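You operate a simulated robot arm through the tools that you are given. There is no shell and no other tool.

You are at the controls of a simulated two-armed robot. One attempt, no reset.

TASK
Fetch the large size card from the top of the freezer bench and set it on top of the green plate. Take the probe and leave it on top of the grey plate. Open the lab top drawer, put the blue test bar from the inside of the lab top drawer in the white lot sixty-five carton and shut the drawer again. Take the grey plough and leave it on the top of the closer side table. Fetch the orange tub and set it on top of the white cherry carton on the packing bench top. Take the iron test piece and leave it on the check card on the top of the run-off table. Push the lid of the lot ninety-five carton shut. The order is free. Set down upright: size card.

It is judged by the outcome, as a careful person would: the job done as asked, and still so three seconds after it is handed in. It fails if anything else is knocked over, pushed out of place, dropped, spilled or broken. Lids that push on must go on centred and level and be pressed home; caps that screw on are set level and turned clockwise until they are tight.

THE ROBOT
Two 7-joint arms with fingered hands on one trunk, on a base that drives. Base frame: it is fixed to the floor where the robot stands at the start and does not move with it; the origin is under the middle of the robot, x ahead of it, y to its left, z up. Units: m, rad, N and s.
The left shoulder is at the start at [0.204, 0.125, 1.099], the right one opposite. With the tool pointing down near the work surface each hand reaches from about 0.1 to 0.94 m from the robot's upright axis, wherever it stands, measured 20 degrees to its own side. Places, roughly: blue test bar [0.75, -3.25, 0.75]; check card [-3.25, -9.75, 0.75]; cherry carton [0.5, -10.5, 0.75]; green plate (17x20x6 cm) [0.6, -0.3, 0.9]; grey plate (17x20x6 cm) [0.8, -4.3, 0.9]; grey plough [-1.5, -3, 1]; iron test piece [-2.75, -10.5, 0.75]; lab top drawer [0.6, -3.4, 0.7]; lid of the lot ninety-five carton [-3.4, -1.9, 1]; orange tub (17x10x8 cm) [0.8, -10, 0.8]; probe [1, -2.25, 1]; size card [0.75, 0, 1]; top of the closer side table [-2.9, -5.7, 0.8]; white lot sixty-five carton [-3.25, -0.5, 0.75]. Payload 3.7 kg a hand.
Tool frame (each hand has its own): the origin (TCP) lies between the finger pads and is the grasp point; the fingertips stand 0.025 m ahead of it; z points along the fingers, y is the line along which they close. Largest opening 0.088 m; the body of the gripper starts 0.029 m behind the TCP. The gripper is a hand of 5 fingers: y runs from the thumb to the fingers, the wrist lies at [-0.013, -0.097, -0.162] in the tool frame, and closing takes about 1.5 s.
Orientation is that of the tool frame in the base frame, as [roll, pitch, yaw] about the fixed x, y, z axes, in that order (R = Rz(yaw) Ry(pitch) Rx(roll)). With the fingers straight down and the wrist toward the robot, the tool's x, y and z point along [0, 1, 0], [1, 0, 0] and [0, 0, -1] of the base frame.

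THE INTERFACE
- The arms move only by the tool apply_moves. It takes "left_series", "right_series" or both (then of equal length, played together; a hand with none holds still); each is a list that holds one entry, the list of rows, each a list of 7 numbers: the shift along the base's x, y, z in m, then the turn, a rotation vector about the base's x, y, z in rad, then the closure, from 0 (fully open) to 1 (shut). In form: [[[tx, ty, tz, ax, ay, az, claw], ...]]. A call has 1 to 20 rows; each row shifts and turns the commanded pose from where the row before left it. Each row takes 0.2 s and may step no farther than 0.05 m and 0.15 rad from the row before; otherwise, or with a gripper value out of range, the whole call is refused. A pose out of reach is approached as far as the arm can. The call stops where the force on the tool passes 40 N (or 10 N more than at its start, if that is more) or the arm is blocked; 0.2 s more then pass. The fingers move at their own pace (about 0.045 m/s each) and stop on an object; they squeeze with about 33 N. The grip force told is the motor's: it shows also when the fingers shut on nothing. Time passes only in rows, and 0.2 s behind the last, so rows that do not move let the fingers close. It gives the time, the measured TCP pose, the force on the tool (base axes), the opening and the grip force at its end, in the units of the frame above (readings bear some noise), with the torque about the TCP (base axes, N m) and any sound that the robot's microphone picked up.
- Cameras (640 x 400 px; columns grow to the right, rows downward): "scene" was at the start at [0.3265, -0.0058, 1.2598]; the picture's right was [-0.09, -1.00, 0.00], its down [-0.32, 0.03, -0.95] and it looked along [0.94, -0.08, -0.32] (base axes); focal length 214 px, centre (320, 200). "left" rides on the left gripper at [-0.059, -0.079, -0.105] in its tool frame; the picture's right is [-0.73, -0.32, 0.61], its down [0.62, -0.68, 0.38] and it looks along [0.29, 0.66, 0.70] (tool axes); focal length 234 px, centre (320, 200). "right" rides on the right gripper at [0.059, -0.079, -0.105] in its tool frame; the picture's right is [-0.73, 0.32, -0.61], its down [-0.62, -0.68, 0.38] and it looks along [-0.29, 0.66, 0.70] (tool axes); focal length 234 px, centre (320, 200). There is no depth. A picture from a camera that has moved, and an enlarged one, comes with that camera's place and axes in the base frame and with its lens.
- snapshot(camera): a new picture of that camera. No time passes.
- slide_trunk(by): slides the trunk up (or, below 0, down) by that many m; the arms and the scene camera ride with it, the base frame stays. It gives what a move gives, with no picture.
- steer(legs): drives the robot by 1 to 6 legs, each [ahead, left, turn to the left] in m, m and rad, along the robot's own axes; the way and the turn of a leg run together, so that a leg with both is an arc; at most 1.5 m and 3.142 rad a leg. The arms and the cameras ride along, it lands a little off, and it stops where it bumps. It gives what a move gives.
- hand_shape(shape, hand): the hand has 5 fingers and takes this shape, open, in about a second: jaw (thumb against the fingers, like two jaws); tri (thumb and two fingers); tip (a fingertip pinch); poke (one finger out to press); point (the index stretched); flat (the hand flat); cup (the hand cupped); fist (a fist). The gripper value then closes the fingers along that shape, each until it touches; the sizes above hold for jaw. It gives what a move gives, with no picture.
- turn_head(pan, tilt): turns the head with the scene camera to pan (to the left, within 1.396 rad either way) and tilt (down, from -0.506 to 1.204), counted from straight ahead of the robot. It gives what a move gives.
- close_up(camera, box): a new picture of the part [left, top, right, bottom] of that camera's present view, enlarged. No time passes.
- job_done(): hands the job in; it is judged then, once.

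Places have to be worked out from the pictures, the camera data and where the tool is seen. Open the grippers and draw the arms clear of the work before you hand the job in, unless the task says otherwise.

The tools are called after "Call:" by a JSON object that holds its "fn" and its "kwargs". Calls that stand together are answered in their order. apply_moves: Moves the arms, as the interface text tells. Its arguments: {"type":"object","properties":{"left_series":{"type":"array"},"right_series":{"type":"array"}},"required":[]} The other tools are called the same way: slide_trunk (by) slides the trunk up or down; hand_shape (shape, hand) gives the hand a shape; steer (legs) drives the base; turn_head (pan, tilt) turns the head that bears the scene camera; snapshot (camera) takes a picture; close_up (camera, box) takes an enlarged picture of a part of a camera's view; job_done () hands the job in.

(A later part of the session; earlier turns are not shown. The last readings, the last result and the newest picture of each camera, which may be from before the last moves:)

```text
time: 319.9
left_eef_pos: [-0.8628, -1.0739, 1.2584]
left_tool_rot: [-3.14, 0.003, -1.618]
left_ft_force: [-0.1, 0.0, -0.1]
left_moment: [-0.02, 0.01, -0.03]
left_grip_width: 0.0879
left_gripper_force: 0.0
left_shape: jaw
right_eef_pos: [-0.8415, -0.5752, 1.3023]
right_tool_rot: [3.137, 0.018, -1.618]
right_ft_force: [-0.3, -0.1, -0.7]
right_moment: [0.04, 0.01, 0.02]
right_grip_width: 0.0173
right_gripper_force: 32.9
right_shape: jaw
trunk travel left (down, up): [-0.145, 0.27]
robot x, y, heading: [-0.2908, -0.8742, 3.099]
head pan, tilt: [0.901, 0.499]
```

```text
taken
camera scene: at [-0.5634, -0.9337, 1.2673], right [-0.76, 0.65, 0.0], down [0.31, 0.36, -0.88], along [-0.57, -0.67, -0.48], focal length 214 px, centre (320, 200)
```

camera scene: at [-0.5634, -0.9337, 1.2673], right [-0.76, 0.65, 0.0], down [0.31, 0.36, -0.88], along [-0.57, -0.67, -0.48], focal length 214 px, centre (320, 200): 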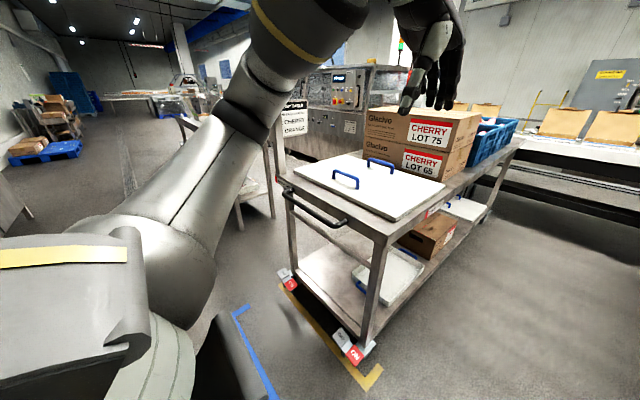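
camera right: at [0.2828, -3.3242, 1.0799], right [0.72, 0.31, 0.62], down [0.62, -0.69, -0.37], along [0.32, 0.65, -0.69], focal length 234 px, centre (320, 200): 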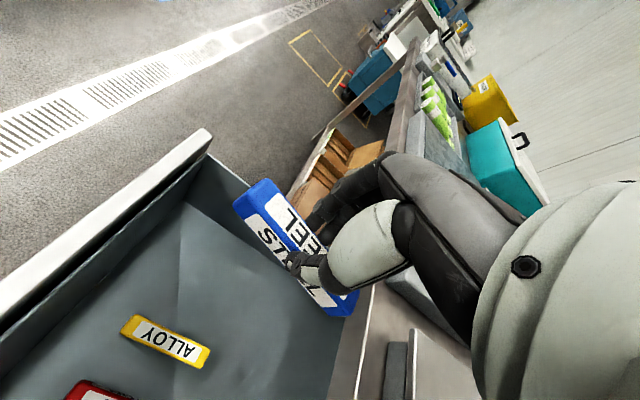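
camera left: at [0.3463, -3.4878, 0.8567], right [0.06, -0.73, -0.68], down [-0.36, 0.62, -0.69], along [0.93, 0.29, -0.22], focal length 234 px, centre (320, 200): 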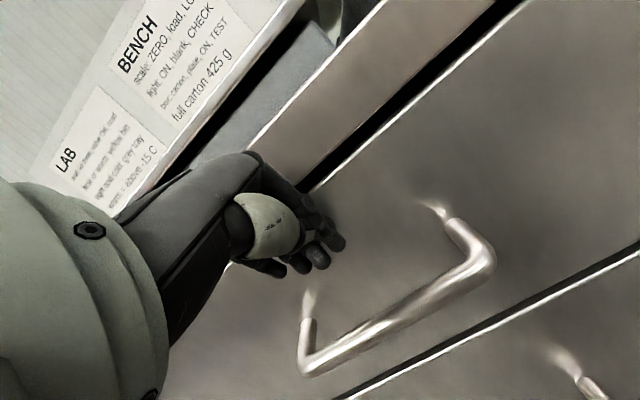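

The left elbow is high and within ~0.4 m of centre. I align the robot to the corridor centre (y≈−0.73, heading π) and advance cautiously.

Call:
{"fn": "steer", "kwargs": {"legs": [[0, -0.145, 0.042], [0.5, 0, 0]]}}

Call:
{"fn": "turn_head", "kwargs": {"pan": -0.5, "tilt": 0.6}}

Call:
{"fn": "snapshot", "kwargs": {"camera": "scene"}}

```text
time: 324.5
left_eef_pos: [-1.3193, -0.9442, 1.2755]
left_tool_rot: [3.11, 0.014, -1.616]
left_ft_force: [0.4, 1.1, -0.1]
left_moment: [-0.01, 0.0, -0.02]
left_grip_width: 0.0877
left_gripper_force: 0.0
left_shape: jaw
right_eef_pos: [-1.2853, -0.4344, 1.3409]
right_tool_rot: [3.058, 0.012, -1.643]
right_ft_force: [-1.1, -1.0, -1.2]
right_moment: [0.01, 0.02, 0.0]
right_grip_width: 0.0172
right_gripper_force: 33.0
right_shape: jaw
trunk travel left (down, up): [-0.145, 0.27]
robot x, y, heading: [-0.7854, -0.7334, 3.101]
head pan, tilt: [0.901, 0.499]
stopped in leg 2: the robot was blocked; the commanded pose is now the measured one
```

```text
time: 326.0
left_eef_pos: [-1.3169, -0.9444, 1.2777]
left_tool_rot: [3.107, 0.013, -1.615]
left_ft_force: [0.2, -0.4, -0.9]
left_moment: [0.03, 0.0, -0.02]
left_grip_width: 0.088
left_gripper_force: 0.1
left_shape: jaw
right_eef_pos: [-1.2858, -0.4327, 1.3398]
right_tool_rot: [3.059, 0.01, -1.642]
right_ft_force: [-0.2, -0.6, -0.2]
right_moment: [-0.01, 0.02, -0.01]
right_grip_width: 0.0174
right_gripper_force: 33.3
right_shape: jaw
trunk travel left (down, up): [-0.145, 0.27]
robot x, y, heading: [-0.7846, -0.7313, 3.107]
head pan, tilt: [-0.499, 0.6]
```

```text
taken
camera scene: at [-1.0367, -0.689, 1.2693], right [0.51, 0.86, 0.0], down [0.46, -0.28, -0.84], along [-0.73, 0.43, -0.54], focal length 214 px, centre (320, 200)
```

scene: 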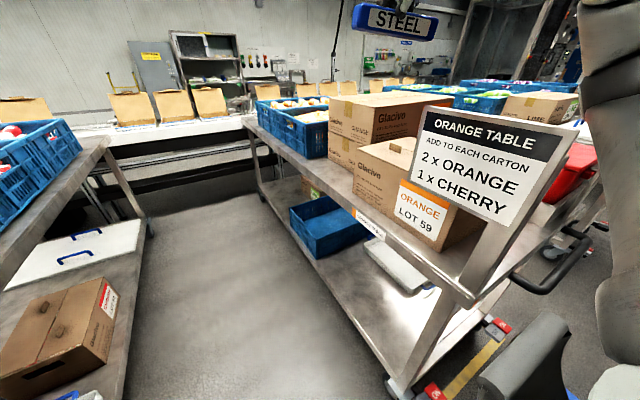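

Blocked: the right elbow met the ORANGE TABLE sign. I back off a little and check that nothing moved.

Call:
{"fn": "steer", "kwargs": {"legs": [[-0.2, 0, 0]]}}

Call:
{"fn": "snapshot", "kwargs": {"camera": "scene"}}

```text
time: 327.6
left_eef_pos: [-1.1589, -0.9385, 1.2575]
left_tool_rot: [-3.138, 0.004, -1.609]
left_ft_force: [-0.4, 0.1, -0.2]
left_moment: [0.03, 0.01, 0.01]
left_grip_width: 0.0877
left_gripper_force: 0.1
left_shape: jaw
right_eef_pos: [-1.1338, -0.4286, 1.3109]
right_tool_rot: [3.111, 0.002, -1.634]
right_ft_force: [0.6, -0.9, -0.6]
right_moment: [-0.01, 0.01, 0.02]
right_grip_width: 0.0175
right_gripper_force: 32.9
right_shape: jaw
trunk travel left (down, up): [-0.145, 0.27]
robot x, y, heading: [-0.591, -0.7376, 3.114]
head pan, tilt: [-0.499, 0.6]
```

```text
taken
camera scene: at [-0.8781, -0.6827, 1.2579], right [0.51, 0.86, 0.0], down [0.49, -0.29, -0.83], along [-0.71, 0.42, -0.56], focal length 214 px, centre (320, 200)
```

scene: 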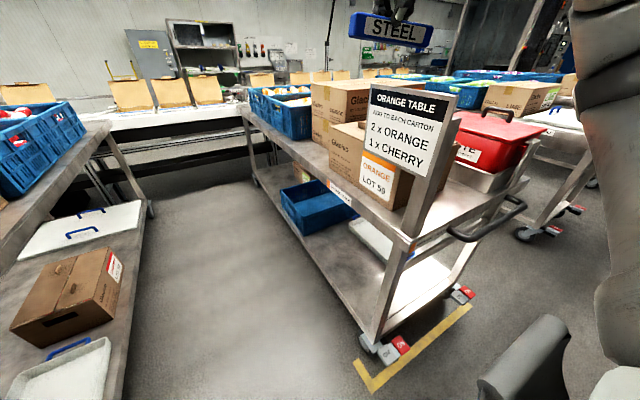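

The trolley hasn't moved. I raise the trunk 0.26 m so the elbows pass above the sign and cartons, then advance again.

Call:
{"fn": "slide_trunk", "kwargs": {"by": 0.26}}

Call:
{"fn": "turn_head", "kwargs": {"pan": 0.0, "tilt": 0.5}}

Call:
{"fn": "snapshot", "kwargs": {"camera": "scene"}}

```text
time: 330.2
left_eef_pos: [-1.1584, -0.9385, 1.5168]
left_tool_rot: [-3.138, 0.002, -1.61]
left_ft_force: [0.1, 0.1, -0.2]
left_moment: [0.01, -0.01, 0.0]
left_grip_width: 0.0879
left_gripper_force: 0.1
left_shape: jaw
right_eef_pos: [-1.1335, -0.4287, 1.571]
right_tool_rot: [3.111, 0.004, -1.635]
right_ft_force: [-0.5, -0.3, -1.5]
right_moment: [0.0, 0.0, 0.02]
right_grip_width: 0.0171
right_gripper_force: 33.1
right_shape: jaw
trunk travel left (down, up): [-0.405, 0.01]
robot x, y, heading: [-0.588, -0.7394, 3.109]
head pan, tilt: [-0.499, 0.6]
```

```text
time: 331.2
left_eef_pos: [-1.1579, -0.9381, 1.5178]
left_tool_rot: [-3.14, 0.002, -1.609]
left_ft_force: [0.3, -0.5, -0.1]
left_moment: [-0.03, -0.01, -0.01]
left_grip_width: 0.088
left_gripper_force: 0.1
left_shape: jaw
right_eef_pos: [-1.1336, -0.4293, 1.5712]
right_tool_rot: [3.109, 0.003, -1.635]
right_ft_force: [0.5, -0.8, -1.2]
right_moment: [0.02, -0.01, -0.02]
right_grip_width: 0.0175
right_gripper_force: 32.9
right_shape: jaw
trunk travel left (down, up): [-0.405, 0.01]
robot x, y, heading: [-0.5951, -0.7341, 3.112]
head pan, tilt: [0.0, 0.499]
```

```text
taken
camera scene: at [-0.7217, -0.7296, 1.5396], right [0.03, 1.0, 0.0], down [0.48, -0.02, -0.88], along [-0.88, 0.03, -0.48], focal length 214 px, centre (320, 200)
```

scene: 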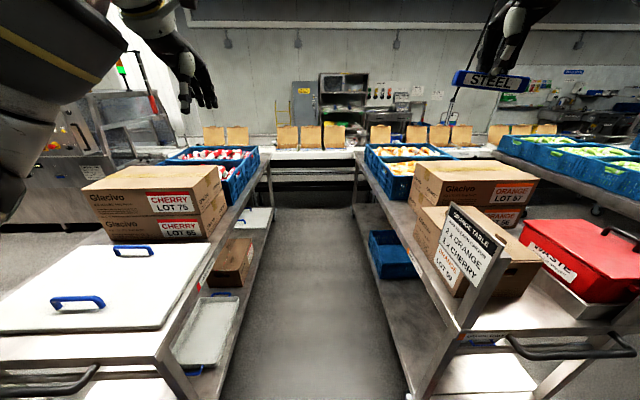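

Better view. I zoom in on the far bench to identify the cartons.

Call:
{"fn": "close_up", "kwargs": {"camera": "scene", "box": [180, 100, 380, 200]}}

Call:
{"fn": "close_up", "kwargs": {"camera": "scene", "box": [340, 100, 580, 200]}}

```text
3.20 times, centred on (280, 150) of scene
camera zoom: at [-0.7217, -0.7296, 1.5396], right [0.03, 1.0, 0.0], down [0.48, -0.02, -0.88], along [-0.88, 0.03, -0.48], focal length 686 px, centre (448, 360)
```

zoom: 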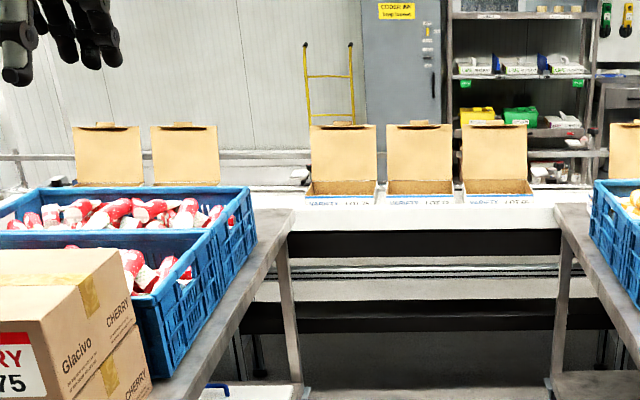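

```text
2.67 times, centred on (460, 150) of scene
camera zoom: at [-0.7217, -0.7296, 1.5396], right [0.03, 1.0, 0.0], down [0.48, -0.02, -0.88], along [-0.88, 0.03, -0.48], focal length 572 px, centre (-53, 333)
```

zoom: 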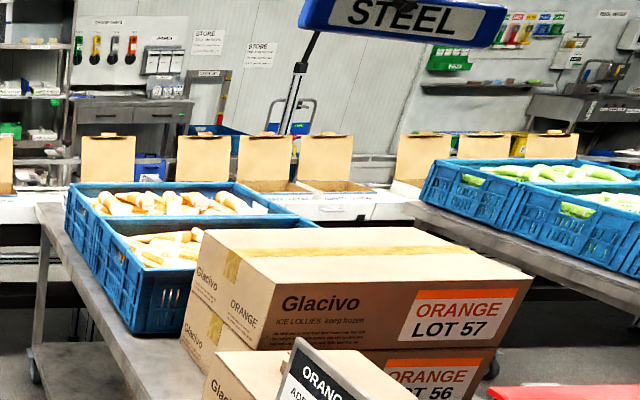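

Several open white cartons with brown lids stand on the far conveyor with lot labels. I advance 0.9 m down the corridor with the elbows high.

Call:
{"fn": "steer", "kwargs": {"legs": [[0.45, 0, 0.03], [0.45, 0, 0]]}}

Call:
{"fn": "snapshot", "kwargs": {"camera": "scene"}}

Call:
{"fn": "close_up", "kwargs": {"camera": "scene", "box": [200, 120, 460, 240]}}

```text
time: 336.2
left_eef_pos: [-2.0468, -0.9344, 1.5194]
left_tool_rot: [-3.139, 0.003, -1.589]
left_ft_force: [-0.1, -0.2, 0.0]
left_moment: [-0.02, 0.0, 0.01]
left_grip_width: 0.0877
left_gripper_force: 0.0
left_shape: jaw
right_eef_pos: [-2.033, -0.4247, 1.5716]
right_tool_rot: [3.107, 0.004, -1.613]
right_ft_force: [0.1, 0.3, -1.3]
right_moment: [-0.01, 0.01, 0.01]
right_grip_width: 0.0175
right_gripper_force: 33.1
right_shape: jaw
trunk travel left (down, up): [-0.405, 0.01]
robot x, y, heading: [-1.4841, -0.723, 3.128]
head pan, tilt: [0.0, 0.499]
```

```text
taken
camera scene: at [-1.6137, -0.7175, 1.5396], right [0.01, 1.0, 0.0], down [0.48, -0.01, -0.88], along [-0.88, 0.01, -0.48], focal length 214 px, centre (320, 200)
```

scene: 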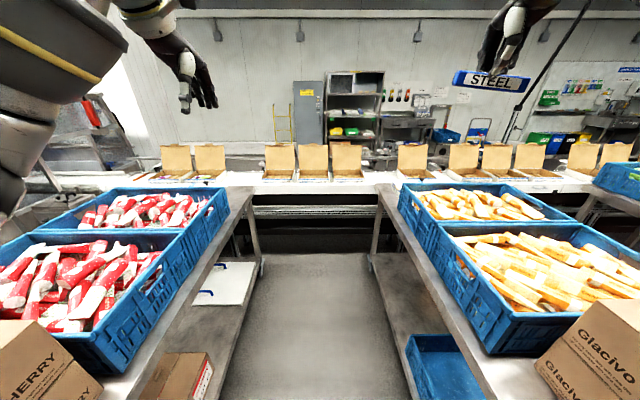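

```text
2.46 times, centred on (330, 180) of scene
camera zoom: at [-1.6137, -0.7175, 1.5396], right [0.01, 1.0, 0.0], down [0.48, -0.01, -0.88], along [-0.88, 0.01, -0.48], focal length 528 px, centre (295, 249)
```

zoom: 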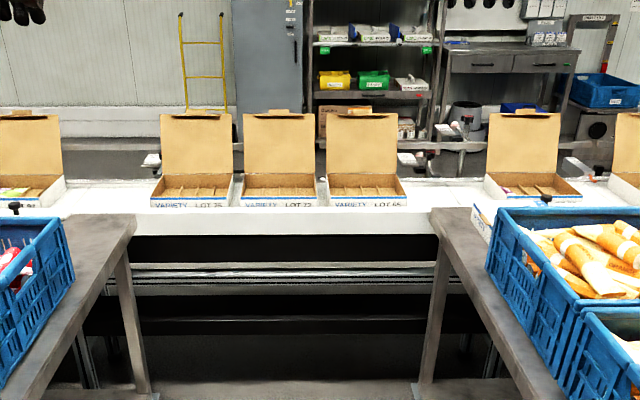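

Labels are nearly legible; zoom further.

Call:
{"fn": "close_up", "kwargs": {"camera": "scene", "box": [255, 135, 375, 195]}}

Call:
{"fn": "close_up", "kwargs": {"camera": "scene", "box": [380, 135, 500, 195]}}

Call:
{"fn": "close_up", "kwargs": {"camera": "scene", "box": [140, 135, 260, 195]}}

```text
5.33 times, centred on (315, 165) of scene
camera zoom: at [-1.6137, -0.7175, 1.5396], right [0.01, 1.0, 0.0], down [0.48, -0.01, -0.88], along [-0.88, 0.01, -0.48], focal length 1144 px, centre (347, 387)
```

zoom: 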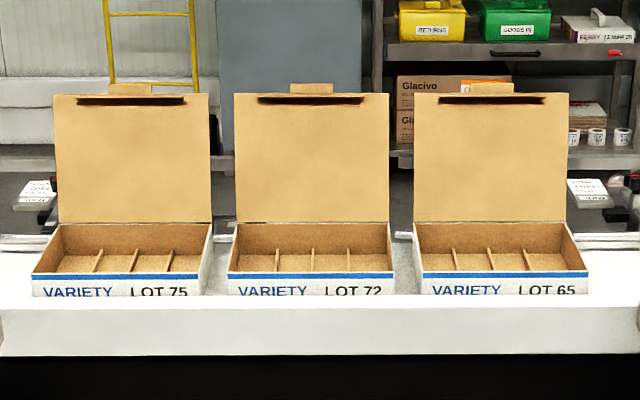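

```text
5.33 times, centred on (440, 165) of scene
camera zoom: at [-1.6137, -0.7175, 1.5396], right [0.01, 1.0, 0.0], down [0.48, -0.01, -0.88], along [-0.88, 0.01, -0.48], focal length 1144 px, centre (-320, 387)
```

zoom: 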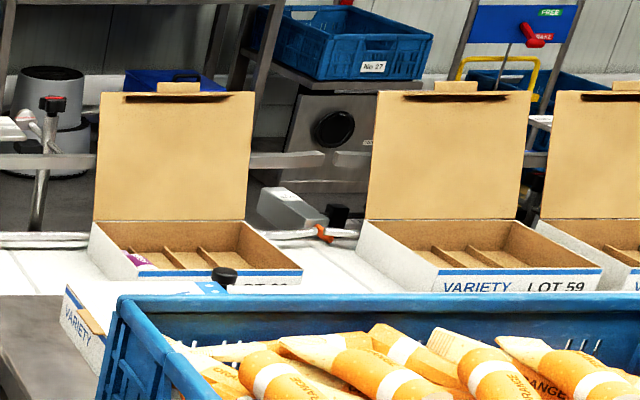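

```text
5.33 times, centred on (200, 165) of scene
camera zoom: at [-1.6137, -0.7175, 1.5396], right [0.01, 1.0, 0.0], down [0.48, -0.01, -0.88], along [-0.88, 0.01, -0.48], focal length 1144 px, centre (960, 387)
```

zoom: 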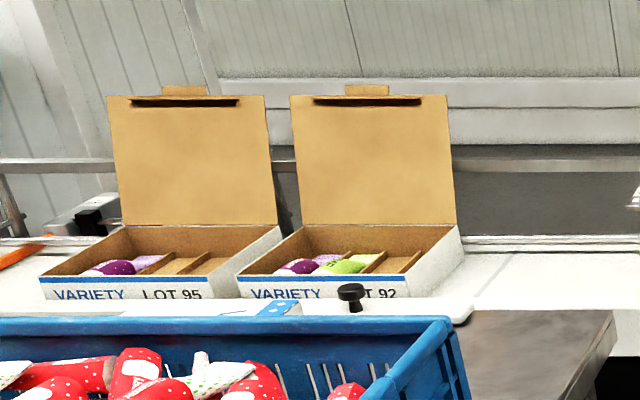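

Lot 65 is the right-hand carton of the centre three (centre ≈ (−3.30, −0.46), top z≈0.87, with four compartments along x). Lot 95 is on the left with its lid open. The bar must be turned to lie along x in a compartment, so I test rotating the right hand the other way here in free space.

Call:
{"fn": "apply_moves", "kwargs": {"right_series": [[[0, 0, 0, 0, 0, -0.13, 1], [0, 0, 0, 0, 0, -0.13, 1], [0, 0, 0, 0, 0, -0.13, 1], [0, 0, 0, 0, 0, -0.13, 1], [0, 0, 0, 0, 0, -0.13, 1], [0, 0, 0, 0, 0, -0.13, 1], [0, 0, 0, 0, 0, -0.13, 1], [0, 0, 0, 0, 0, -0.13, 1], [0, 0, 0, 0, 0, -0.13, 1], [0, 0, 0, 0, 0, -0.13, 1], [0, 0, 0, 0, 0, 0, 1]]]}}

Call:
{"fn": "snapshot", "kwargs": {"camera": "scene"}}

```text
time: 338.6
left_eef_pos: [-2.0451, -0.9346, 1.5179]
left_tool_rot: [-3.141, 0.002, -1.59]
left_ft_force: [0.4, 0.3, -0.5]
left_moment: [-0.02, -0.03, 0.0]
left_grip_width: 0.0878
left_gripper_force: 0.0
left_shape: jaw
right_eef_pos: [-2.0321, -0.4226, 1.5708]
right_tool_rot: [3.111, 0.003, -2.917]
right_ft_force: [-0.4, 0.3, -1.1]
right_moment: [0.01, 0.0, -0.02]
right_grip_width: 0.0172
right_gripper_force: 32.5
right_shape: jaw
trunk travel left (down, up): [-0.405, 0.01]
robot x, y, heading: [-1.4816, -0.7159, 3.128]
head pan, tilt: [0.0, 0.499]
```

```text
taken
camera scene: at [-1.6136, -0.7169, 1.5396], right [0.01, 1.0, 0.0], down [0.48, -0.01, -0.88], along [-0.88, 0.01, -0.48], focal length 214 px, centre (320, 200)
```

scene: 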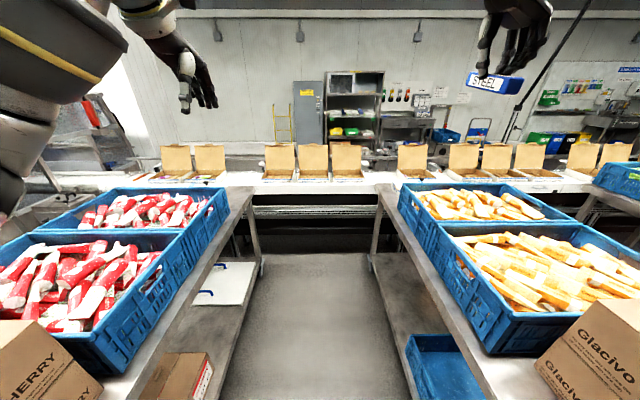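

Turning that way works easily. I complete the rotation so the bar points along x, and drive down the corridor to about x≈−2.5.

Call:
{"fn": "apply_moves", "kwargs": {"right_series": [[[0, 0, 0, 0, 0, -0.11, 1], [0, 0, 0, 0, 0, -0.11, 1], [0, 0, 0, 0, 0, 0, 1]]]}}

Call:
{"fn": "steer", "kwargs": {"legs": [[0.5, 0, 0.013], [0.5, 0, 0]]}}

Call:
{"fn": "turn_head", "kwargs": {"pan": -0.2, "tilt": 0.6}}

Call:
{"fn": "snapshot", "kwargs": {"camera": "scene"}}

Call:
{"fn": "snapshot", "kwargs": {"camera": "right"}}

```text
time: 339.4
left_eef_pos: [-2.0463, -0.935, 1.5187]
left_tool_rot: [-3.141, 0.0, -1.591]
left_ft_force: [0.3, 0.9, -0.4]
left_moment: [0.02, 0.0, 0.0]
left_grip_width: 0.0878
left_gripper_force: 0.0
left_shape: jaw
right_eef_pos: [-2.0302, -0.4237, 1.5698]
right_tool_rot: [3.109, 0.003, -3.135]
right_ft_force: [0.4, 0.5, -1.0]
right_moment: [-0.02, 0.01, -0.01]
right_grip_width: 0.0172
right_gripper_force: 32.9
right_shape: jaw
trunk travel left (down, up): [-0.405, 0.01]
robot x, y, heading: [-1.4857, -0.7218, 3.135]
head pan, tilt: [0.0, 0.499]
```

```text
time: 344.9
left_eef_pos: [-3.0488, -0.9439, 1.5191]
left_tool_rot: [-3.139, 0.002, -1.573]
left_ft_force: [0.1, -0.1, 0.1]
left_moment: [-0.02, 0.03, -0.04]
left_grip_width: 0.0878
left_gripper_force: 0.0
left_shape: jaw
right_eef_pos: [-3.0431, -0.4326, 1.5701]
right_tool_rot: [3.11, 0.004, -3.118]
right_ft_force: [0.4, 0.3, -1.0]
right_moment: [-0.03, 0.02, 0.0]
right_grip_width: 0.0176
right_gripper_force: 32.9
right_shape: jaw
trunk travel left (down, up): [-0.405, 0.01]
robot x, y, heading: [-2.488, -0.7226, -3.14]
head pan, tilt: [0.0, 0.499]
```

```text
time: 345.6
left_eef_pos: [-3.0492, -0.9453, 1.5185]
left_tool_rot: [-3.139, 0.005, -1.571]
left_ft_force: [-0.4, -0.3, -0.8]
left_moment: [0.0, 0.03, -0.04]
left_grip_width: 0.0878
left_gripper_force: 0.1
left_shape: jaw
right_eef_pos: [-3.0423, -0.4331, 1.5705]
right_tool_rot: [3.109, 0.003, -3.117]
right_ft_force: [1.2, -0.5, -1.1]
right_moment: [0.01, 0.03, 0.04]
right_grip_width: 0.0175
right_gripper_force: 32.7
right_shape: jaw
trunk travel left (down, up): [-0.405, 0.01]
robot x, y, heading: [-2.4907, -0.7253, -3.135]
head pan, tilt: [-0.201, 0.6]
```

```text
taken
camera scene: at [-2.616, -0.702, 1.5305], right [0.19, 0.98, 0.0], down [0.55, -0.11, -0.83], along [-0.81, 0.16, -0.56], focal length 214 px, centre (320, 200)
```

scene: 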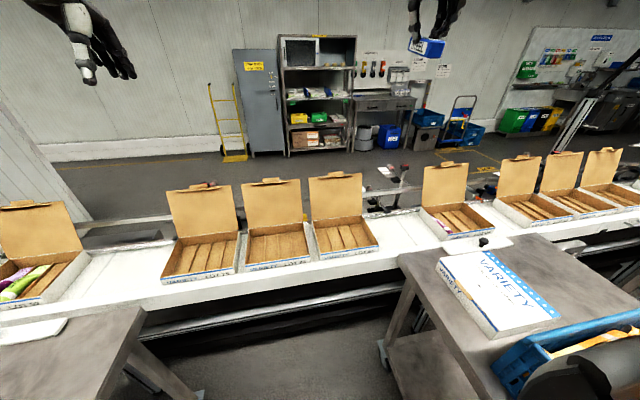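

```text
taken
camera right: at [-3.1003, -0.5165, 1.6724], right [0.72, 0.32, 0.62], down [0.64, -0.65, -0.4], along [0.28, 0.69, -0.67], focal length 234 px, centre (320, 200)
```

right: 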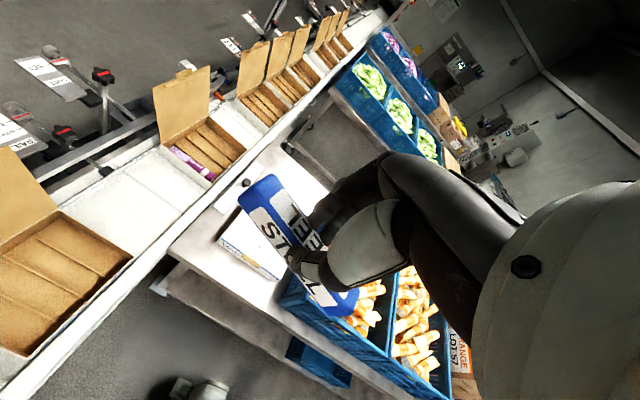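

I zoom on lot 65 to get its corners and compartments.

Call:
{"fn": "close_up", "kwargs": {"camera": "scene", "box": [290, 160, 400, 270]}}

Call:
{"fn": "close_up", "kwargs": {"camera": "right", "box": [0, 140, 300, 370]}}

```text
3.64 times, centred on (345, 215) of scene
camera zoom: at [-2.616, -0.702, 1.5305], right [0.19, 0.98, 0.0], down [0.55, -0.11, -0.83], along [-0.81, 0.16, -0.56], focal length 780 px, centre (229, 146)
```

zoom: 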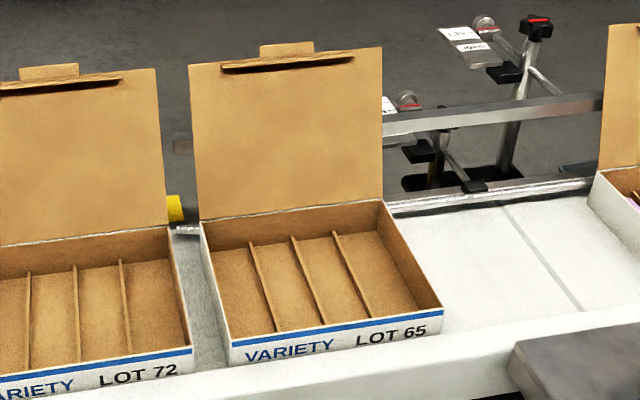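

```text
1.74 times, centred on (150, 255) of right
camera zoom: at [-3.1003, -0.5165, 1.6724], right [0.72, 0.32, 0.62], down [0.64, -0.65, -0.4], along [0.28, 0.69, -0.67], focal length 407 px, centre (616, 104)
```

zoom: 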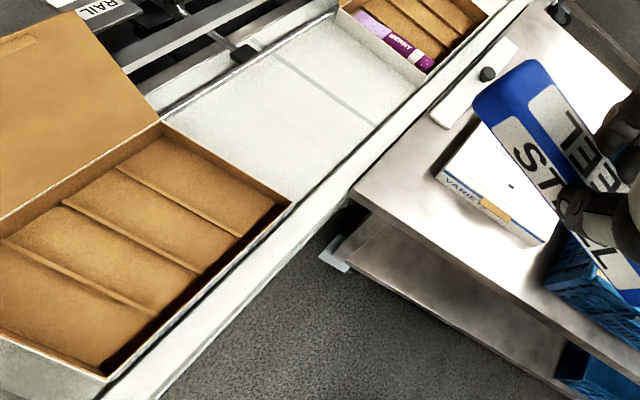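

Lot 65 carton spans x −3.43…−3.205, y −0.58…−0.325, rim z≈0.845; I'll use the third compartment from the left (centre y≈−0.42). I move ahead 0.1, lower the trunk 0.18, and look at the elbows.

Call:
{"fn": "steer", "kwargs": {"legs": [[0.1, 0, -0.005]]}}

Call:
{"fn": "slide_trunk", "kwargs": {"by": -0.18}}

Call:
{"fn": "turn_head", "kwargs": {"pan": -0.6, "tilt": 0.5}}

Call:
{"fn": "snapshot", "kwargs": {"camera": "scene"}}

```text
time: 346.8
left_eef_pos: [-3.1481, -0.9417, 1.519]
left_tool_rot: [-3.141, 0.005, -1.579]
left_ft_force: [-0.6, 0.4, 0.0]
left_moment: [0.01, -0.01, -0.02]
left_grip_width: 0.0876
left_gripper_force: 0.0
left_shape: jaw
right_eef_pos: [-3.1388, -0.4303, 1.5712]
right_tool_rot: [3.108, 0.004, -3.123]
right_ft_force: [0.2, 0.8, 0.4]
right_moment: [0.0, -0.01, -0.03]
right_grip_width: 0.0173
right_gripper_force: 33.2
right_shape: jaw
trunk travel left (down, up): [-0.405, 0.01]
robot x, y, heading: [-2.5894, -0.7228, 3.14]
head pan, tilt: [-0.201, 0.6]
```

```text
time: 348.8
left_eef_pos: [-3.1464, -0.9407, 1.3398]
left_tool_rot: [3.14, 0.003, -1.58]
left_ft_force: [0.2, 1.3, 0.9]
left_moment: [-0.03, 0.01, -0.02]
left_grip_width: 0.0877
left_gripper_force: 0.0
left_shape: jaw
right_eef_pos: [-3.1375, -0.4305, 1.3911]
right_tool_rot: [3.107, 0.002, -3.122]
right_ft_force: [0.5, 0.3, -0.6]
right_moment: [0.0, -0.02, -0.01]
right_grip_width: 0.0174
right_gripper_force: 32.8
right_shape: jaw
trunk travel left (down, up): [-0.225, 0.19]
robot x, y, heading: [-2.5876, -0.722, 3.136]
head pan, tilt: [-0.201, 0.6]
```

```text
time: 349.6
left_eef_pos: [-3.1491, -0.9422, 1.3374]
left_tool_rot: [-3.141, 0.004, -1.579]
left_ft_force: [0.5, 0.4, -0.1]
left_moment: [0.0, -0.02, 0.04]
left_grip_width: 0.0879
left_gripper_force: 0.1
left_shape: jaw
right_eef_pos: [-3.1386, -0.4292, 1.3912]
right_tool_rot: [3.108, 0.004, -3.122]
right_ft_force: [-0.2, -0.4, -1.4]
right_moment: [0.03, -0.01, -0.02]
right_grip_width: 0.0175
right_gripper_force: 32.5
right_shape: jaw
trunk travel left (down, up): [-0.225, 0.19]
robot x, y, heading: [-2.5879, -0.7243, 3.144]
head pan, tilt: [-0.6, 0.499]
```

```text
taken
camera scene: at [-2.7871, -0.6677, 1.3557], right [0.56, 0.83, 0.0], down [0.4, -0.27, -0.88], along [-0.72, 0.5, -0.48], focal length 214 px, centre (320, 200)
```

scene: 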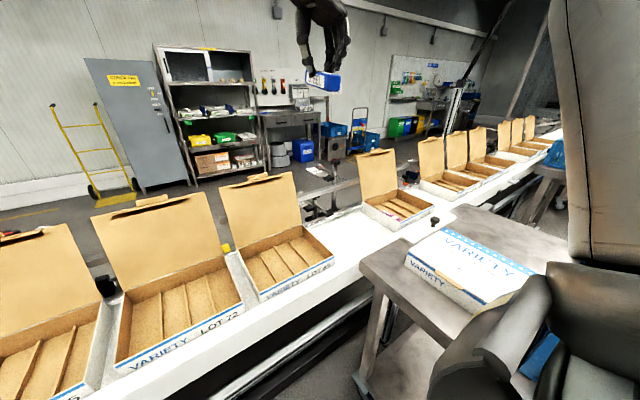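

Clear view; the right elbow is well up. I move the bar over the compartment and down to z≈1.0.

Call:
{"fn": "apply_moves", "kwargs": {"right_series": [[[-0.035, 0.002, -0.02, 0, 0, 0, 1], [-0.035, 0.001, -0.03, 0, 0, 0, 1], [-0.035, 0.001, -0.03, 0, 0, 0, 1], [-0.036, 0.002, -0.03, 0, 0, 0, 1], [-0.036, 0.001, -0.03, 0, 0, -0.02, 1], [0, 0, -0.04, 0, 0, 0, 1], [0, 0, -0.04, 0, 0, 0, 1], [0, 0, -0.04, 0, 0, 0, 1], [0, 0, -0.04, 0, 0, 0, 1], [0, 0, -0.04, 0, 0, 0, 1], [0, 0, -0.03, 0, 0, 0, 1], [0, 0, 0, 0, 0, 0, 1]]]}}

Call:
{"fn": "snapshot", "kwargs": {"camera": "scene"}}

Call:
{"fn": "snapshot", "kwargs": {"camera": "right"}}

```text
time: 352.2
left_eef_pos: [-3.1475, -0.941, 1.3386]
left_tool_rot: [-3.142, 0.001, -1.58]
left_ft_force: [-0.1, -0.2, -0.6]
left_moment: [0.02, 0.03, 0.03]
left_grip_width: 0.088
left_gripper_force: 0.0
left_shape: jaw
right_eef_pos: [-3.3188, -0.4242, 1.0216]
right_tool_rot: [3.109, 0.003, 3.141]
right_ft_force: [-0.7, -0.7, -1.1]
right_moment: [0.0, 0.02, 0.0]
right_grip_width: 0.0172
right_gripper_force: 33.5
right_shape: jaw
trunk travel left (down, up): [-0.225, 0.19]
robot x, y, heading: [-2.5852, -0.7223, 3.143]
head pan, tilt: [-0.6, 0.499]
```

```text
taken
camera scene: at [-2.7866, -0.6677, 1.3559], right [0.57, 0.82, 0.0], down [0.39, -0.27, -0.88], along [-0.72, 0.5, -0.48], focal length 214 px, centre (320, 200)
```

scene: 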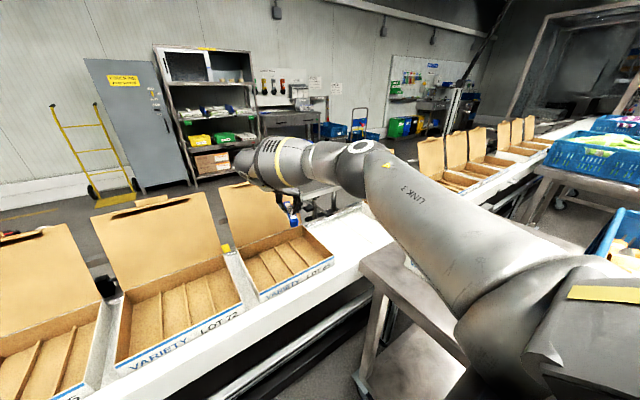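

```text
taken
camera right: at [-3.377, -0.5052, 1.1239], right [0.73, 0.3, 0.62], down [0.62, -0.67, -0.4], along [0.29, 0.68, -0.67], focal length 234 px, centre (320, 200)
```

right: 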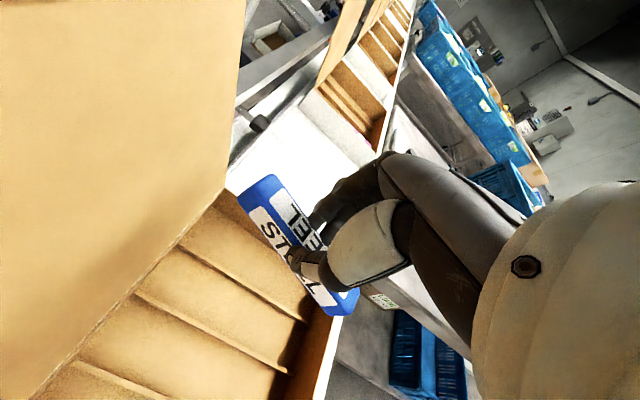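

Dividers measured at y≈−0.408 and −0.465, so the compartment centre is y≈−0.436. I shift 12 mm and lower toward the carton.

Call:
{"fn": "apply_moves", "kwargs": {"right_series": [[[0.003, -0.012, -0.03, 0, 0, 0, 1], [0, 0, -0.03, 0, 0, 0, 1], [0, 0, -0.03, 0, 0, 0, 1], [0, 0, -0.03, 0, 0, 0, 1], [0, 0, 0, 0, 0, 0, 1]]]}}

Call:
{"fn": "snapshot", "kwargs": {"camera": "scene"}}

Call:
{"fn": "snapshot", "kwargs": {"camera": "right"}}

```text
time: 353.4
left_eef_pos: [-3.1482, -0.9415, 1.3379]
left_tool_rot: [3.141, 0.003, -1.58]
left_ft_force: [0.4, -0.5, -0.7]
left_moment: [0.02, -0.04, -0.01]
left_grip_width: 0.0877
left_gripper_force: 0.1
left_shape: jaw
right_eef_pos: [-3.3143, -0.4349, 0.8984]
right_tool_rot: [3.11, 0.003, 3.139]
right_ft_force: [-0.4, -0.5, -1.0]
right_moment: [0.02, 0.04, 0.05]
right_grip_width: 0.017
right_gripper_force: 32.7
right_shape: jaw
trunk travel left (down, up): [-0.225, 0.19]
robot x, y, heading: [-2.5886, -0.72, 3.144]
head pan, tilt: [-0.6, 0.499]
```

```text
taken
camera scene: at [-2.7866, -0.6676, 1.3559], right [0.57, 0.82, 0.0], down [0.39, -0.27, -0.88], along [-0.72, 0.5, -0.48], focal length 214 px, centre (320, 200)
```

scene: 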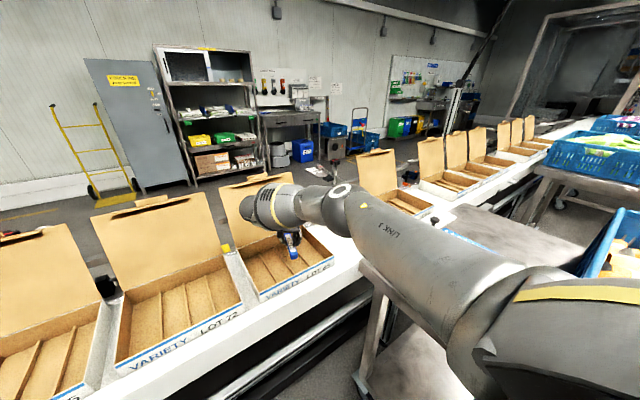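

```text
taken
camera right: at [-3.3738, -0.5162, 1.0008], right [0.72, 0.3, 0.62], down [0.62, -0.67, -0.4], along [0.29, 0.68, -0.67], focal length 234 px, centre (320, 200)
```

right: 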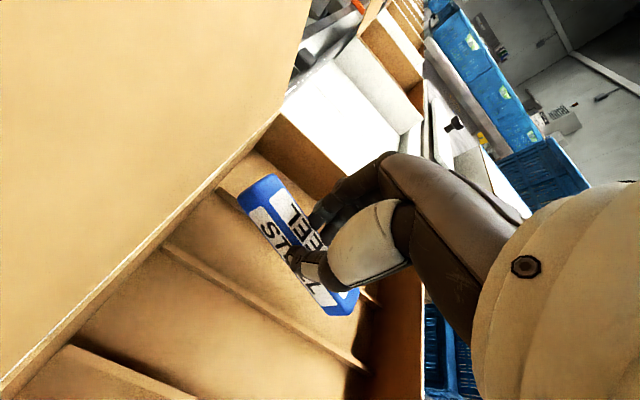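

The bar sits between the two dividers. I lower further in small steps.

Call:
{"fn": "apply_moves", "kwargs": {"right_series": [[[0, 0, -0.015, 0, 0, 0, 1], [0, 0, -0.015, 0, 0, 0, 1], [0, 0, -0.01, 0, 0, 0, 1], [0, 0, 0, 0, 0, 0, 1]]]}}

Call:
{"fn": "snapshot", "kwargs": {"camera": "right"}}

Call:
{"fn": "close_up", "kwargs": {"camera": "scene", "box": [220, 160, 360, 310]}}

```text
time: 354.4
left_eef_pos: [-3.1431, -0.9436, 1.342]
left_tool_rot: [3.137, 0.004, -1.579]
left_ft_force: [0.2, 0.6, -0.5]
left_moment: [0.0, -0.01, 0.01]
left_grip_width: 0.0881
left_gripper_force: 0.0
left_shape: jaw
right_eef_pos: [-3.3131, -0.4371, 0.8688]
right_tool_rot: [3.104, -0.007, 3.139]
right_ft_force: [0.7, -0.7, 37.3]
right_moment: [0.2, -0.17, 0.09]
right_grip_width: 0.0188
right_gripper_force: 32.3
right_shape: jaw
trunk travel left (down, up): [-0.225, 0.19]
robot x, y, heading: [-2.5873, -0.7246, 3.145]
head pan, tilt: [-0.6, 0.499]
```

```text
taken
camera right: at [-3.3711, -0.5177, 0.9714], right [0.73, 0.3, 0.61], down [0.62, -0.67, -0.41], along [0.28, 0.68, -0.67], focal length 234 px, centre (320, 200)
```

right: 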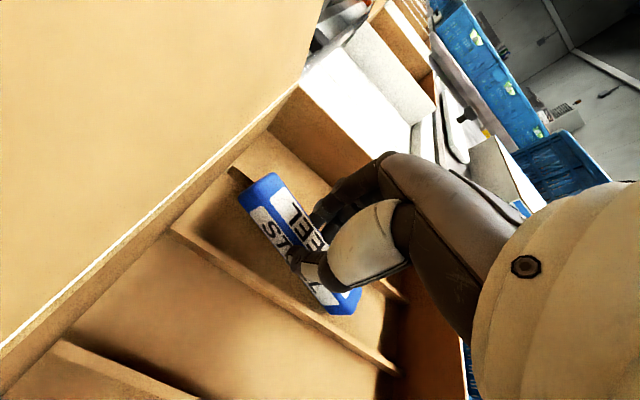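

```text
2.67 times, centred on (290, 235) of scene
camera zoom: at [-2.782, -0.6696, 1.3573], right [0.57, 0.82, 0.0], down [0.39, -0.27, -0.88], along [-0.73, 0.5, -0.48], focal length 572 px, centre (400, 107)
```

zoom: 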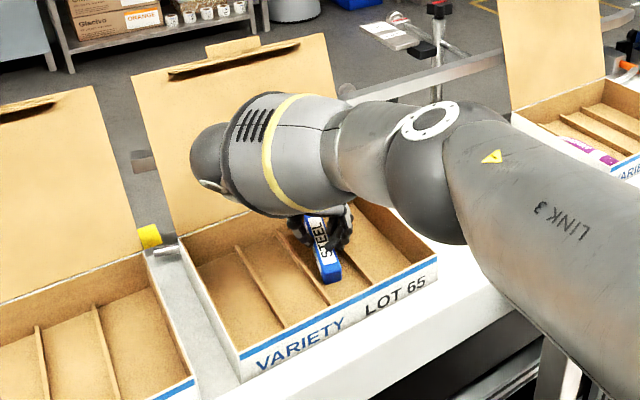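

Firm contact (37 N) with the carton floor, and the bar lies between the dividers. I ease up a few millimetres, open slightly, and withdraw.

Call:
{"fn": "apply_moves", "kwargs": {"right_series": [[[0, 0, 0.006, 0, 0, 0, 1], [0, 0, 0.003, 0, 0, 0, 0.9], [0, 0, 0, 0, 0, 0, 0.75], [0, 0, 0, 0, 0, 0, 0.68], [0, 0, 0, 0, 0, 0, 0.66], [0, 0, 0, 0, 0, 0, 0.66]]]}}

Call:
{"fn": "snapshot", "kwargs": {"camera": "right"}}

Call:
{"fn": "close_up", "kwargs": {"camera": "scene", "box": [220, 160, 360, 310]}}

```text
time: 355.8
left_eef_pos: [-3.1478, -0.9414, 1.338]
left_tool_rot: [-3.141, 0.004, -1.58]
left_ft_force: [-0.1, 0.0, 0.6]
left_moment: [0.01, -0.01, 0.0]
left_grip_width: 0.0878
left_gripper_force: 0.0
left_shape: jaw
right_eef_pos: [-3.3129, -0.4354, 0.8688]
right_tool_rot: [3.108, 0.004, 3.14]
right_ft_force: [-0.9, 0.6, -0.3]
right_moment: [0.02, 0.02, 0.0]
right_grip_width: 0.0295
right_gripper_force: 0.0
right_shape: jaw
trunk travel left (down, up): [-0.225, 0.19]
robot x, y, heading: [-2.5876, -0.7237, 3.139]
head pan, tilt: [-0.6, 0.499]
```

```text
taken
camera right: at [-3.3722, -0.5171, 0.9704], right [0.72, 0.3, 0.62], down [0.62, -0.67, -0.4], along [0.29, 0.68, -0.67], focal length 234 px, centre (320, 200)
```

right: 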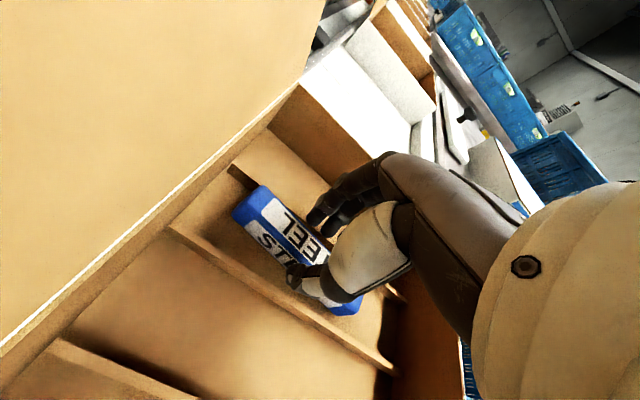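

```text
2.67 times, centred on (290, 235) of scene
camera zoom: at [-2.7871, -0.6676, 1.3557], right [0.57, 0.82, 0.0], down [0.39, -0.27, -0.88], along [-0.72, 0.5, -0.48], focal length 572 px, centre (400, 107)
```

zoom: 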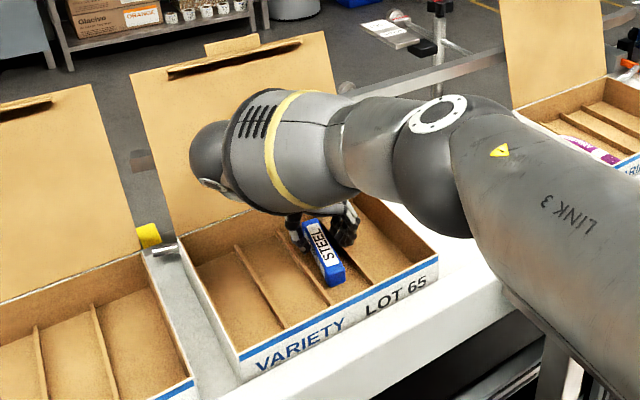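

The bar lies in the compartment. I lift straight up and then retract.

Call:
{"fn": "apply_moves", "kwargs": {"right_series": [[[0, 0, 0.02, 0, 0, 0, 0.66], [0, 0, 0.03, 0, 0, 0, 0.66], [0, 0, 0.04, 0, 0, 0, 0.66], [0, 0, 0.04, 0, 0, 0, 0.66], [0, 0, 0.04, 0, 0, 0, 0.5], [0, 0, 0.04, 0, 0, 0, 0.3], [0.02, 0, 0.04, 0, 0, 0, 0], [0.03, 0, 0.03, 0, 0, 0, 0], [0.04, 0, 0.02, 0, 0, 0, 0], [0.04, 0, 0.02, 0, 0, 0, 0], [0, 0, 0, 0, 0, 0, 0]]]}}

Call:
{"fn": "snapshot", "kwargs": {"camera": "scene"}}

Call:
{"fn": "close_up", "kwargs": {"camera": "scene", "box": [200, 150, 360, 310]}}

```text
time: 358.2
left_eef_pos: [-3.151, -0.9415, 1.3384]
left_tool_rot: [-3.137, 0.003, -1.579]
left_ft_force: [-0.2, 0.3, 0.5]
left_moment: [0.03, 0.0, -0.02]
left_grip_width: 0.0878
left_gripper_force: 0.0
left_shape: jaw
right_eef_pos: [-3.1853, -0.4373, 1.1876]
right_tool_rot: [3.108, 0.006, 3.14]
right_ft_force: [-0.3, -0.7, -0.4]
right_moment: [-0.02, -0.01, 0.0]
right_grip_width: 0.0875
right_gripper_force: 0.1
right_shape: jaw
trunk travel left (down, up): [-0.225, 0.19]
robot x, y, heading: [-2.5908, -0.7233, 3.145]
head pan, tilt: [-0.6, 0.499]
```

```text
taken
camera scene: at [-2.7883, -0.6677, 1.3553], right [0.57, 0.82, 0.0], down [0.4, -0.27, -0.88], along [-0.72, 0.5, -0.48], focal length 214 px, centre (320, 200)
```

scene: 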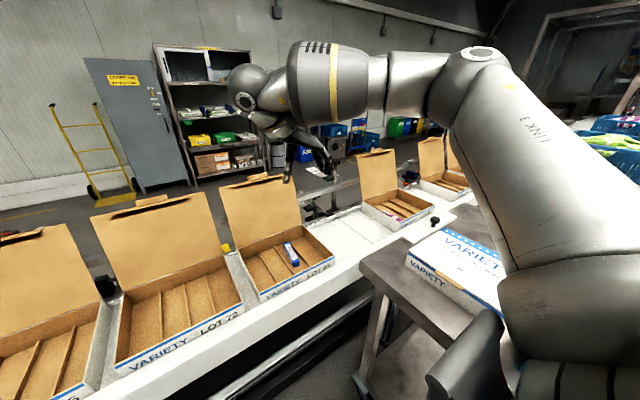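

```text
2.50 times, centred on (280, 230) of scene
camera zoom: at [-2.7883, -0.6677, 1.3553], right [0.57, 0.82, 0.0], down [0.4, -0.27, -0.88], along [-0.72, 0.5, -0.48], focal length 536 px, centre (420, 125)
```

zoom: 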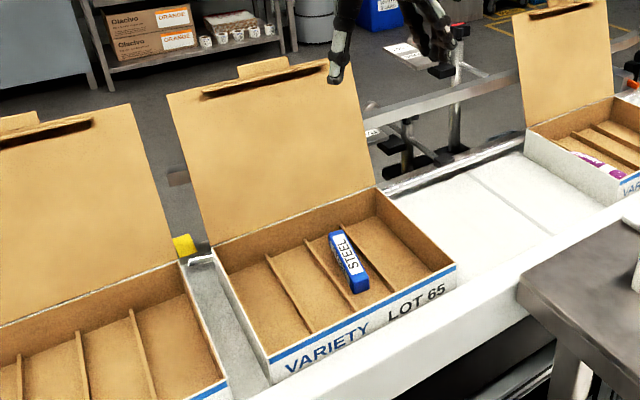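

The STEEL bar is in lot 65. I raise the trunk fully and back out of the corridor.

Call:
{"fn": "slide_trunk", "kwargs": {"by": 0.18}}

Call:
{"fn": "steer", "kwargs": {"legs": [[-0.7, 0, 0], [-0.7, 0, 0], [-0.6, 0, 0]]}}

Call:
{"fn": "turn_head", "kwargs": {"pan": 0.9, "tilt": 0.5}}

Call:
{"fn": "snapshot", "kwargs": {"camera": "scene"}}

```text
time: 360.2
left_eef_pos: [-3.148, -0.943, 1.5182]
left_tool_rot: [-3.141, 0.003, -1.58]
left_ft_force: [1.5, -0.8, -0.6]
left_moment: [0.01, 0.0, 0.02]
left_grip_width: 0.0878
left_gripper_force: 0.0
left_shape: jaw
right_eef_pos: [-3.1828, -0.4357, 1.3694]
right_tool_rot: [3.108, 0.006, 3.139]
right_ft_force: [0.2, 0.0, -0.4]
right_moment: [-0.01, -0.02, 0.0]
right_grip_width: 0.0873
right_gripper_force: 0.2
right_shape: jaw
trunk travel left (down, up): [-0.405, 0.01]
robot x, y, heading: [-2.5876, -0.7231, 3.139]
head pan, tilt: [-0.6, 0.499]
```

```text
time: 370.5
left_eef_pos: [-1.1522, -0.9437, 1.518]
left_tool_rot: [-3.139, 0.004, -1.599]
left_ft_force: [-0.3, 0.3, 0.5]
left_moment: [0.02, 0.01, 0.01]
left_grip_width: 0.0877
left_gripper_force: 0.1
left_shape: jaw
right_eef_pos: [-1.1762, -0.437, 1.3691]
right_tool_rot: [3.111, 0.004, 3.118]
right_ft_force: [0.5, -0.1, 0.0]
right_moment: [0.02, 0.02, 0.0]
right_grip_width: 0.0874
right_gripper_force: 0.1
right_shape: jaw
trunk travel left (down, up): [-0.405, 0.01]
robot x, y, heading: [-0.5817, -0.7369, 3.124]
head pan, tilt: [-0.6, 0.499]
```

```text
time: 372.1
left_eef_pos: [-1.1521, -0.9443, 1.5188]
left_tool_rot: [-3.141, 0.001, -1.6]
left_ft_force: [-0.3, 0.6, 0.5]
left_moment: [-0.03, 0.02, 0.02]
left_grip_width: 0.088
left_gripper_force: 0.0
left_shape: jaw
right_eef_pos: [-1.1751, -0.4373, 1.3688]
right_tool_rot: [3.109, 0.001, 3.12]
right_ft_force: [0.7, 1.1, -0.5]
right_moment: [0.0, 0.03, 0.0]
right_grip_width: 0.0877
right_gripper_force: 0.0
right_shape: jaw
trunk travel left (down, up): [-0.405, 0.01]
robot x, y, heading: [-0.5859, -0.7353, 3.121]
head pan, tilt: [0.901, 0.499]
```

```text
taken
camera scene: at [-0.684, -0.8025, 1.5396], right [-0.77, 0.64, 0.0], down [0.31, 0.37, -0.88], along [-0.56, -0.68, -0.48], focal length 214 px, centre (320, 200)
```

scene: 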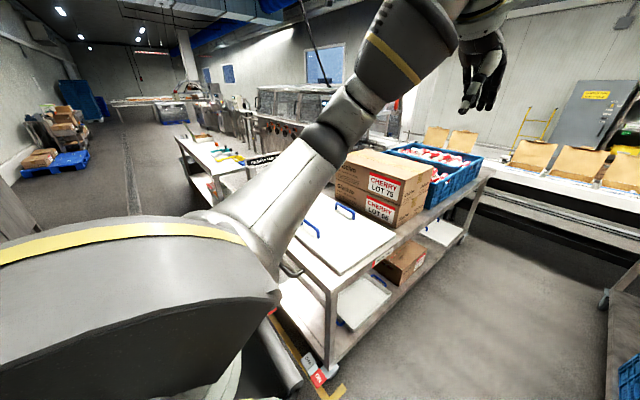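

I back out fully, restore the right hand's yaw, and strafe south to the next corridor (y≈−2.35).

Call:
{"fn": "steer", "kwargs": {"legs": [[-0.27, 0, 0.02]]}}

Call:
{"fn": "apply_moves", "kwargs": {"right_series": [[[0, 0, 0, 0, 0, 0.14, 0], [0, 0, 0, 0, 0, 0.14, 0], [0, 0, 0, 0, 0, 0.14, 0], [0, 0, 0, 0, 0, 0.14, 0], [0, 0, 0, 0, 0, 0.14, 0], [0, 0, 0, 0, 0, 0.14, 0], [0, 0, 0, 0, 0, 0.14, 0], [0, 0, 0, 0, 0, 0.14, 0], [0, 0, 0, 0, 0, 0.14, 0], [0, 0, 0, 0, 0, 0.14, 0], [0, 0, 0, 0, 0, 0.14, 0], [0, 0, 0, 0, 0, 0, 0]]]}}

Call:
{"fn": "steer", "kwargs": {"legs": [[0, 0.8, 0], [0, 0.8, 0]]}}

Call:
{"fn": "turn_head", "kwargs": {"pan": 0.0, "tilt": 0.45}}

Call:
{"fn": "snapshot", "kwargs": {"camera": "scene"}}

```text
time: 374.1
left_eef_pos: [-0.8776, -0.9534, 1.5189]
left_tool_rot: [-3.141, 0.003, -1.593]
left_ft_force: [0.1, -0.4, 0.3]
left_moment: [0.0, 0.0, 0.0]
left_grip_width: 0.0879
left_gripper_force: 0.1
left_shape: jaw
right_eef_pos: [-0.9042, -0.4458, 1.3694]
right_tool_rot: [3.107, 0.002, 3.127]
right_ft_force: [0.2, 0.4, -0.8]
right_moment: [0.0, 0.02, 0.04]
right_grip_width: 0.0873
right_gripper_force: 0.0
right_shape: jaw
trunk travel left (down, up): [-0.405, 0.01]
robot x, y, heading: [-0.3147, -0.7413, 3.13]
head pan, tilt: [0.901, 0.499]
```

```text
time: 376.6
left_eef_pos: [-0.8779, -0.9541, 1.5186]
left_tool_rot: [-3.139, 0.003, -1.592]
left_ft_force: [0.5, 0.5, -0.5]
left_moment: [-0.01, 0.0, 0.01]
left_grip_width: 0.0876
left_gripper_force: 0.0
left_shape: jaw
right_eef_pos: [-0.904, -0.4473, 1.3685]
right_tool_rot: [3.107, 0.004, -1.614]
right_ft_force: [-0.2, -0.4, 0.6]
right_moment: [0.02, -0.04, -0.01]
right_grip_width: 0.0877
right_gripper_force: 0.0
right_shape: jaw
trunk travel left (down, up): [-0.405, 0.01]
robot x, y, heading: [-0.3133, -0.7399, 3.13]
head pan, tilt: [0.901, 0.499]
```

```text
time: 391.2
left_eef_pos: [-0.8843, -2.5802, 1.5185]
left_tool_rot: [-3.141, 0.004, -1.581]
left_ft_force: [-0.1, 0.1, 0.0]
left_moment: [0.01, 0.02, 0.01]
left_grip_width: 0.0879
left_gripper_force: 0.1
left_shape: jaw
right_eef_pos: [-0.918, -2.0753, 1.3676]
right_tool_rot: [3.108, 0.003, -1.604]
right_ft_force: [0.2, 0.6, -0.3]
right_moment: [-0.01, 0.02, 0.04]
right_grip_width: 0.0878
right_gripper_force: 0.1
right_shape: jaw
trunk travel left (down, up): [-0.405, 0.01]
robot x, y, heading: [-0.3241, -2.3614, 3.139]
head pan, tilt: [0.901, 0.499]
```

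```text
time: 392.4
left_eef_pos: [-0.8853, -2.581, 1.5188]
left_tool_rot: [-3.14, 0.004, -1.578]
left_ft_force: [0.0, 0.5, 0.5]
left_moment: [0.0, 0.01, 0.01]
left_grip_width: 0.0878
left_gripper_force: 0.1
left_shape: jaw
right_eef_pos: [-0.9184, -2.0741, 1.3692]
right_tool_rot: [3.109, 0.006, -1.603]
right_ft_force: [-1.1, 0.1, 0.4]
right_moment: [-0.04, -0.02, 0.0]
right_grip_width: 0.0877
right_gripper_force: 0.1
right_shape: jaw
trunk travel left (down, up): [-0.405, 0.01]
robot x, y, heading: [-0.3272, -2.363, 3.143]
head pan, tilt: [0.0, 0.45]
```

```text
taken
camera scene: at [-0.4554, -2.3578, 1.5441], right [0.0, 1.0, 0.0], down [0.44, 0.0, -0.9], along [-0.9, 0.0, -0.44], focal length 214 px, centre (320, 200)
```

scene: 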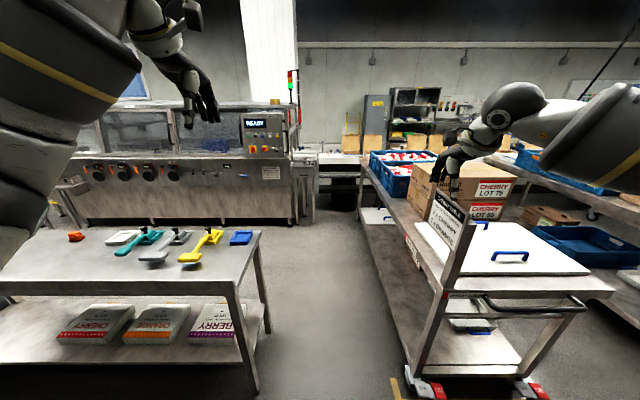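

The corridor between the centre table (edge y≈−2.7) and the CHERRY trolley (edge y≈−1.86) is about 0.85 m. With the trunk high I advance along y≈−2.28.

Call:
{"fn": "steer", "kwargs": {"legs": [[0, -0.08, 0], [0.6, 0, 0]]}}

Call:
{"fn": "snapshot", "kwargs": {"camera": "scene"}}

```text
time: 396.8
left_eef_pos: [-1.4871, -2.5139, 1.5179]
left_tool_rot: [-3.14, 0.005, -1.564]
left_ft_force: [-1.1, -0.6, 0.3]
left_moment: [0.01, 0.02, 0.01]
left_grip_width: 0.0879
left_gripper_force: 0.0
left_shape: jaw
right_eef_pos: [-1.5299, -2.0085, 1.3686]
right_tool_rot: [3.109, 0.005, -1.586]
right_ft_force: [0.5, -0.6, 0.6]
right_moment: [0.04, 0.0, -0.04]
right_grip_width: 0.0878
right_gripper_force: 0.0
right_shape: jaw
trunk travel left (down, up): [-0.405, 0.01]
robot x, y, heading: [-0.9304, -2.2916, -3.124]
head pan, tilt: [0.0, 0.45]
```

```text
taken
camera scene: at [-1.0619, -2.285, 1.5441], right [-0.02, 1.0, 0.0], down [0.44, 0.01, -0.9], along [-0.9, -0.01, -0.44], focal length 214 px, centre (320, 200)
```

scene: 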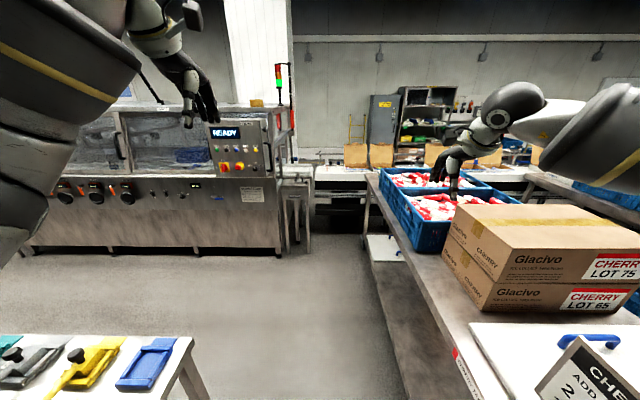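

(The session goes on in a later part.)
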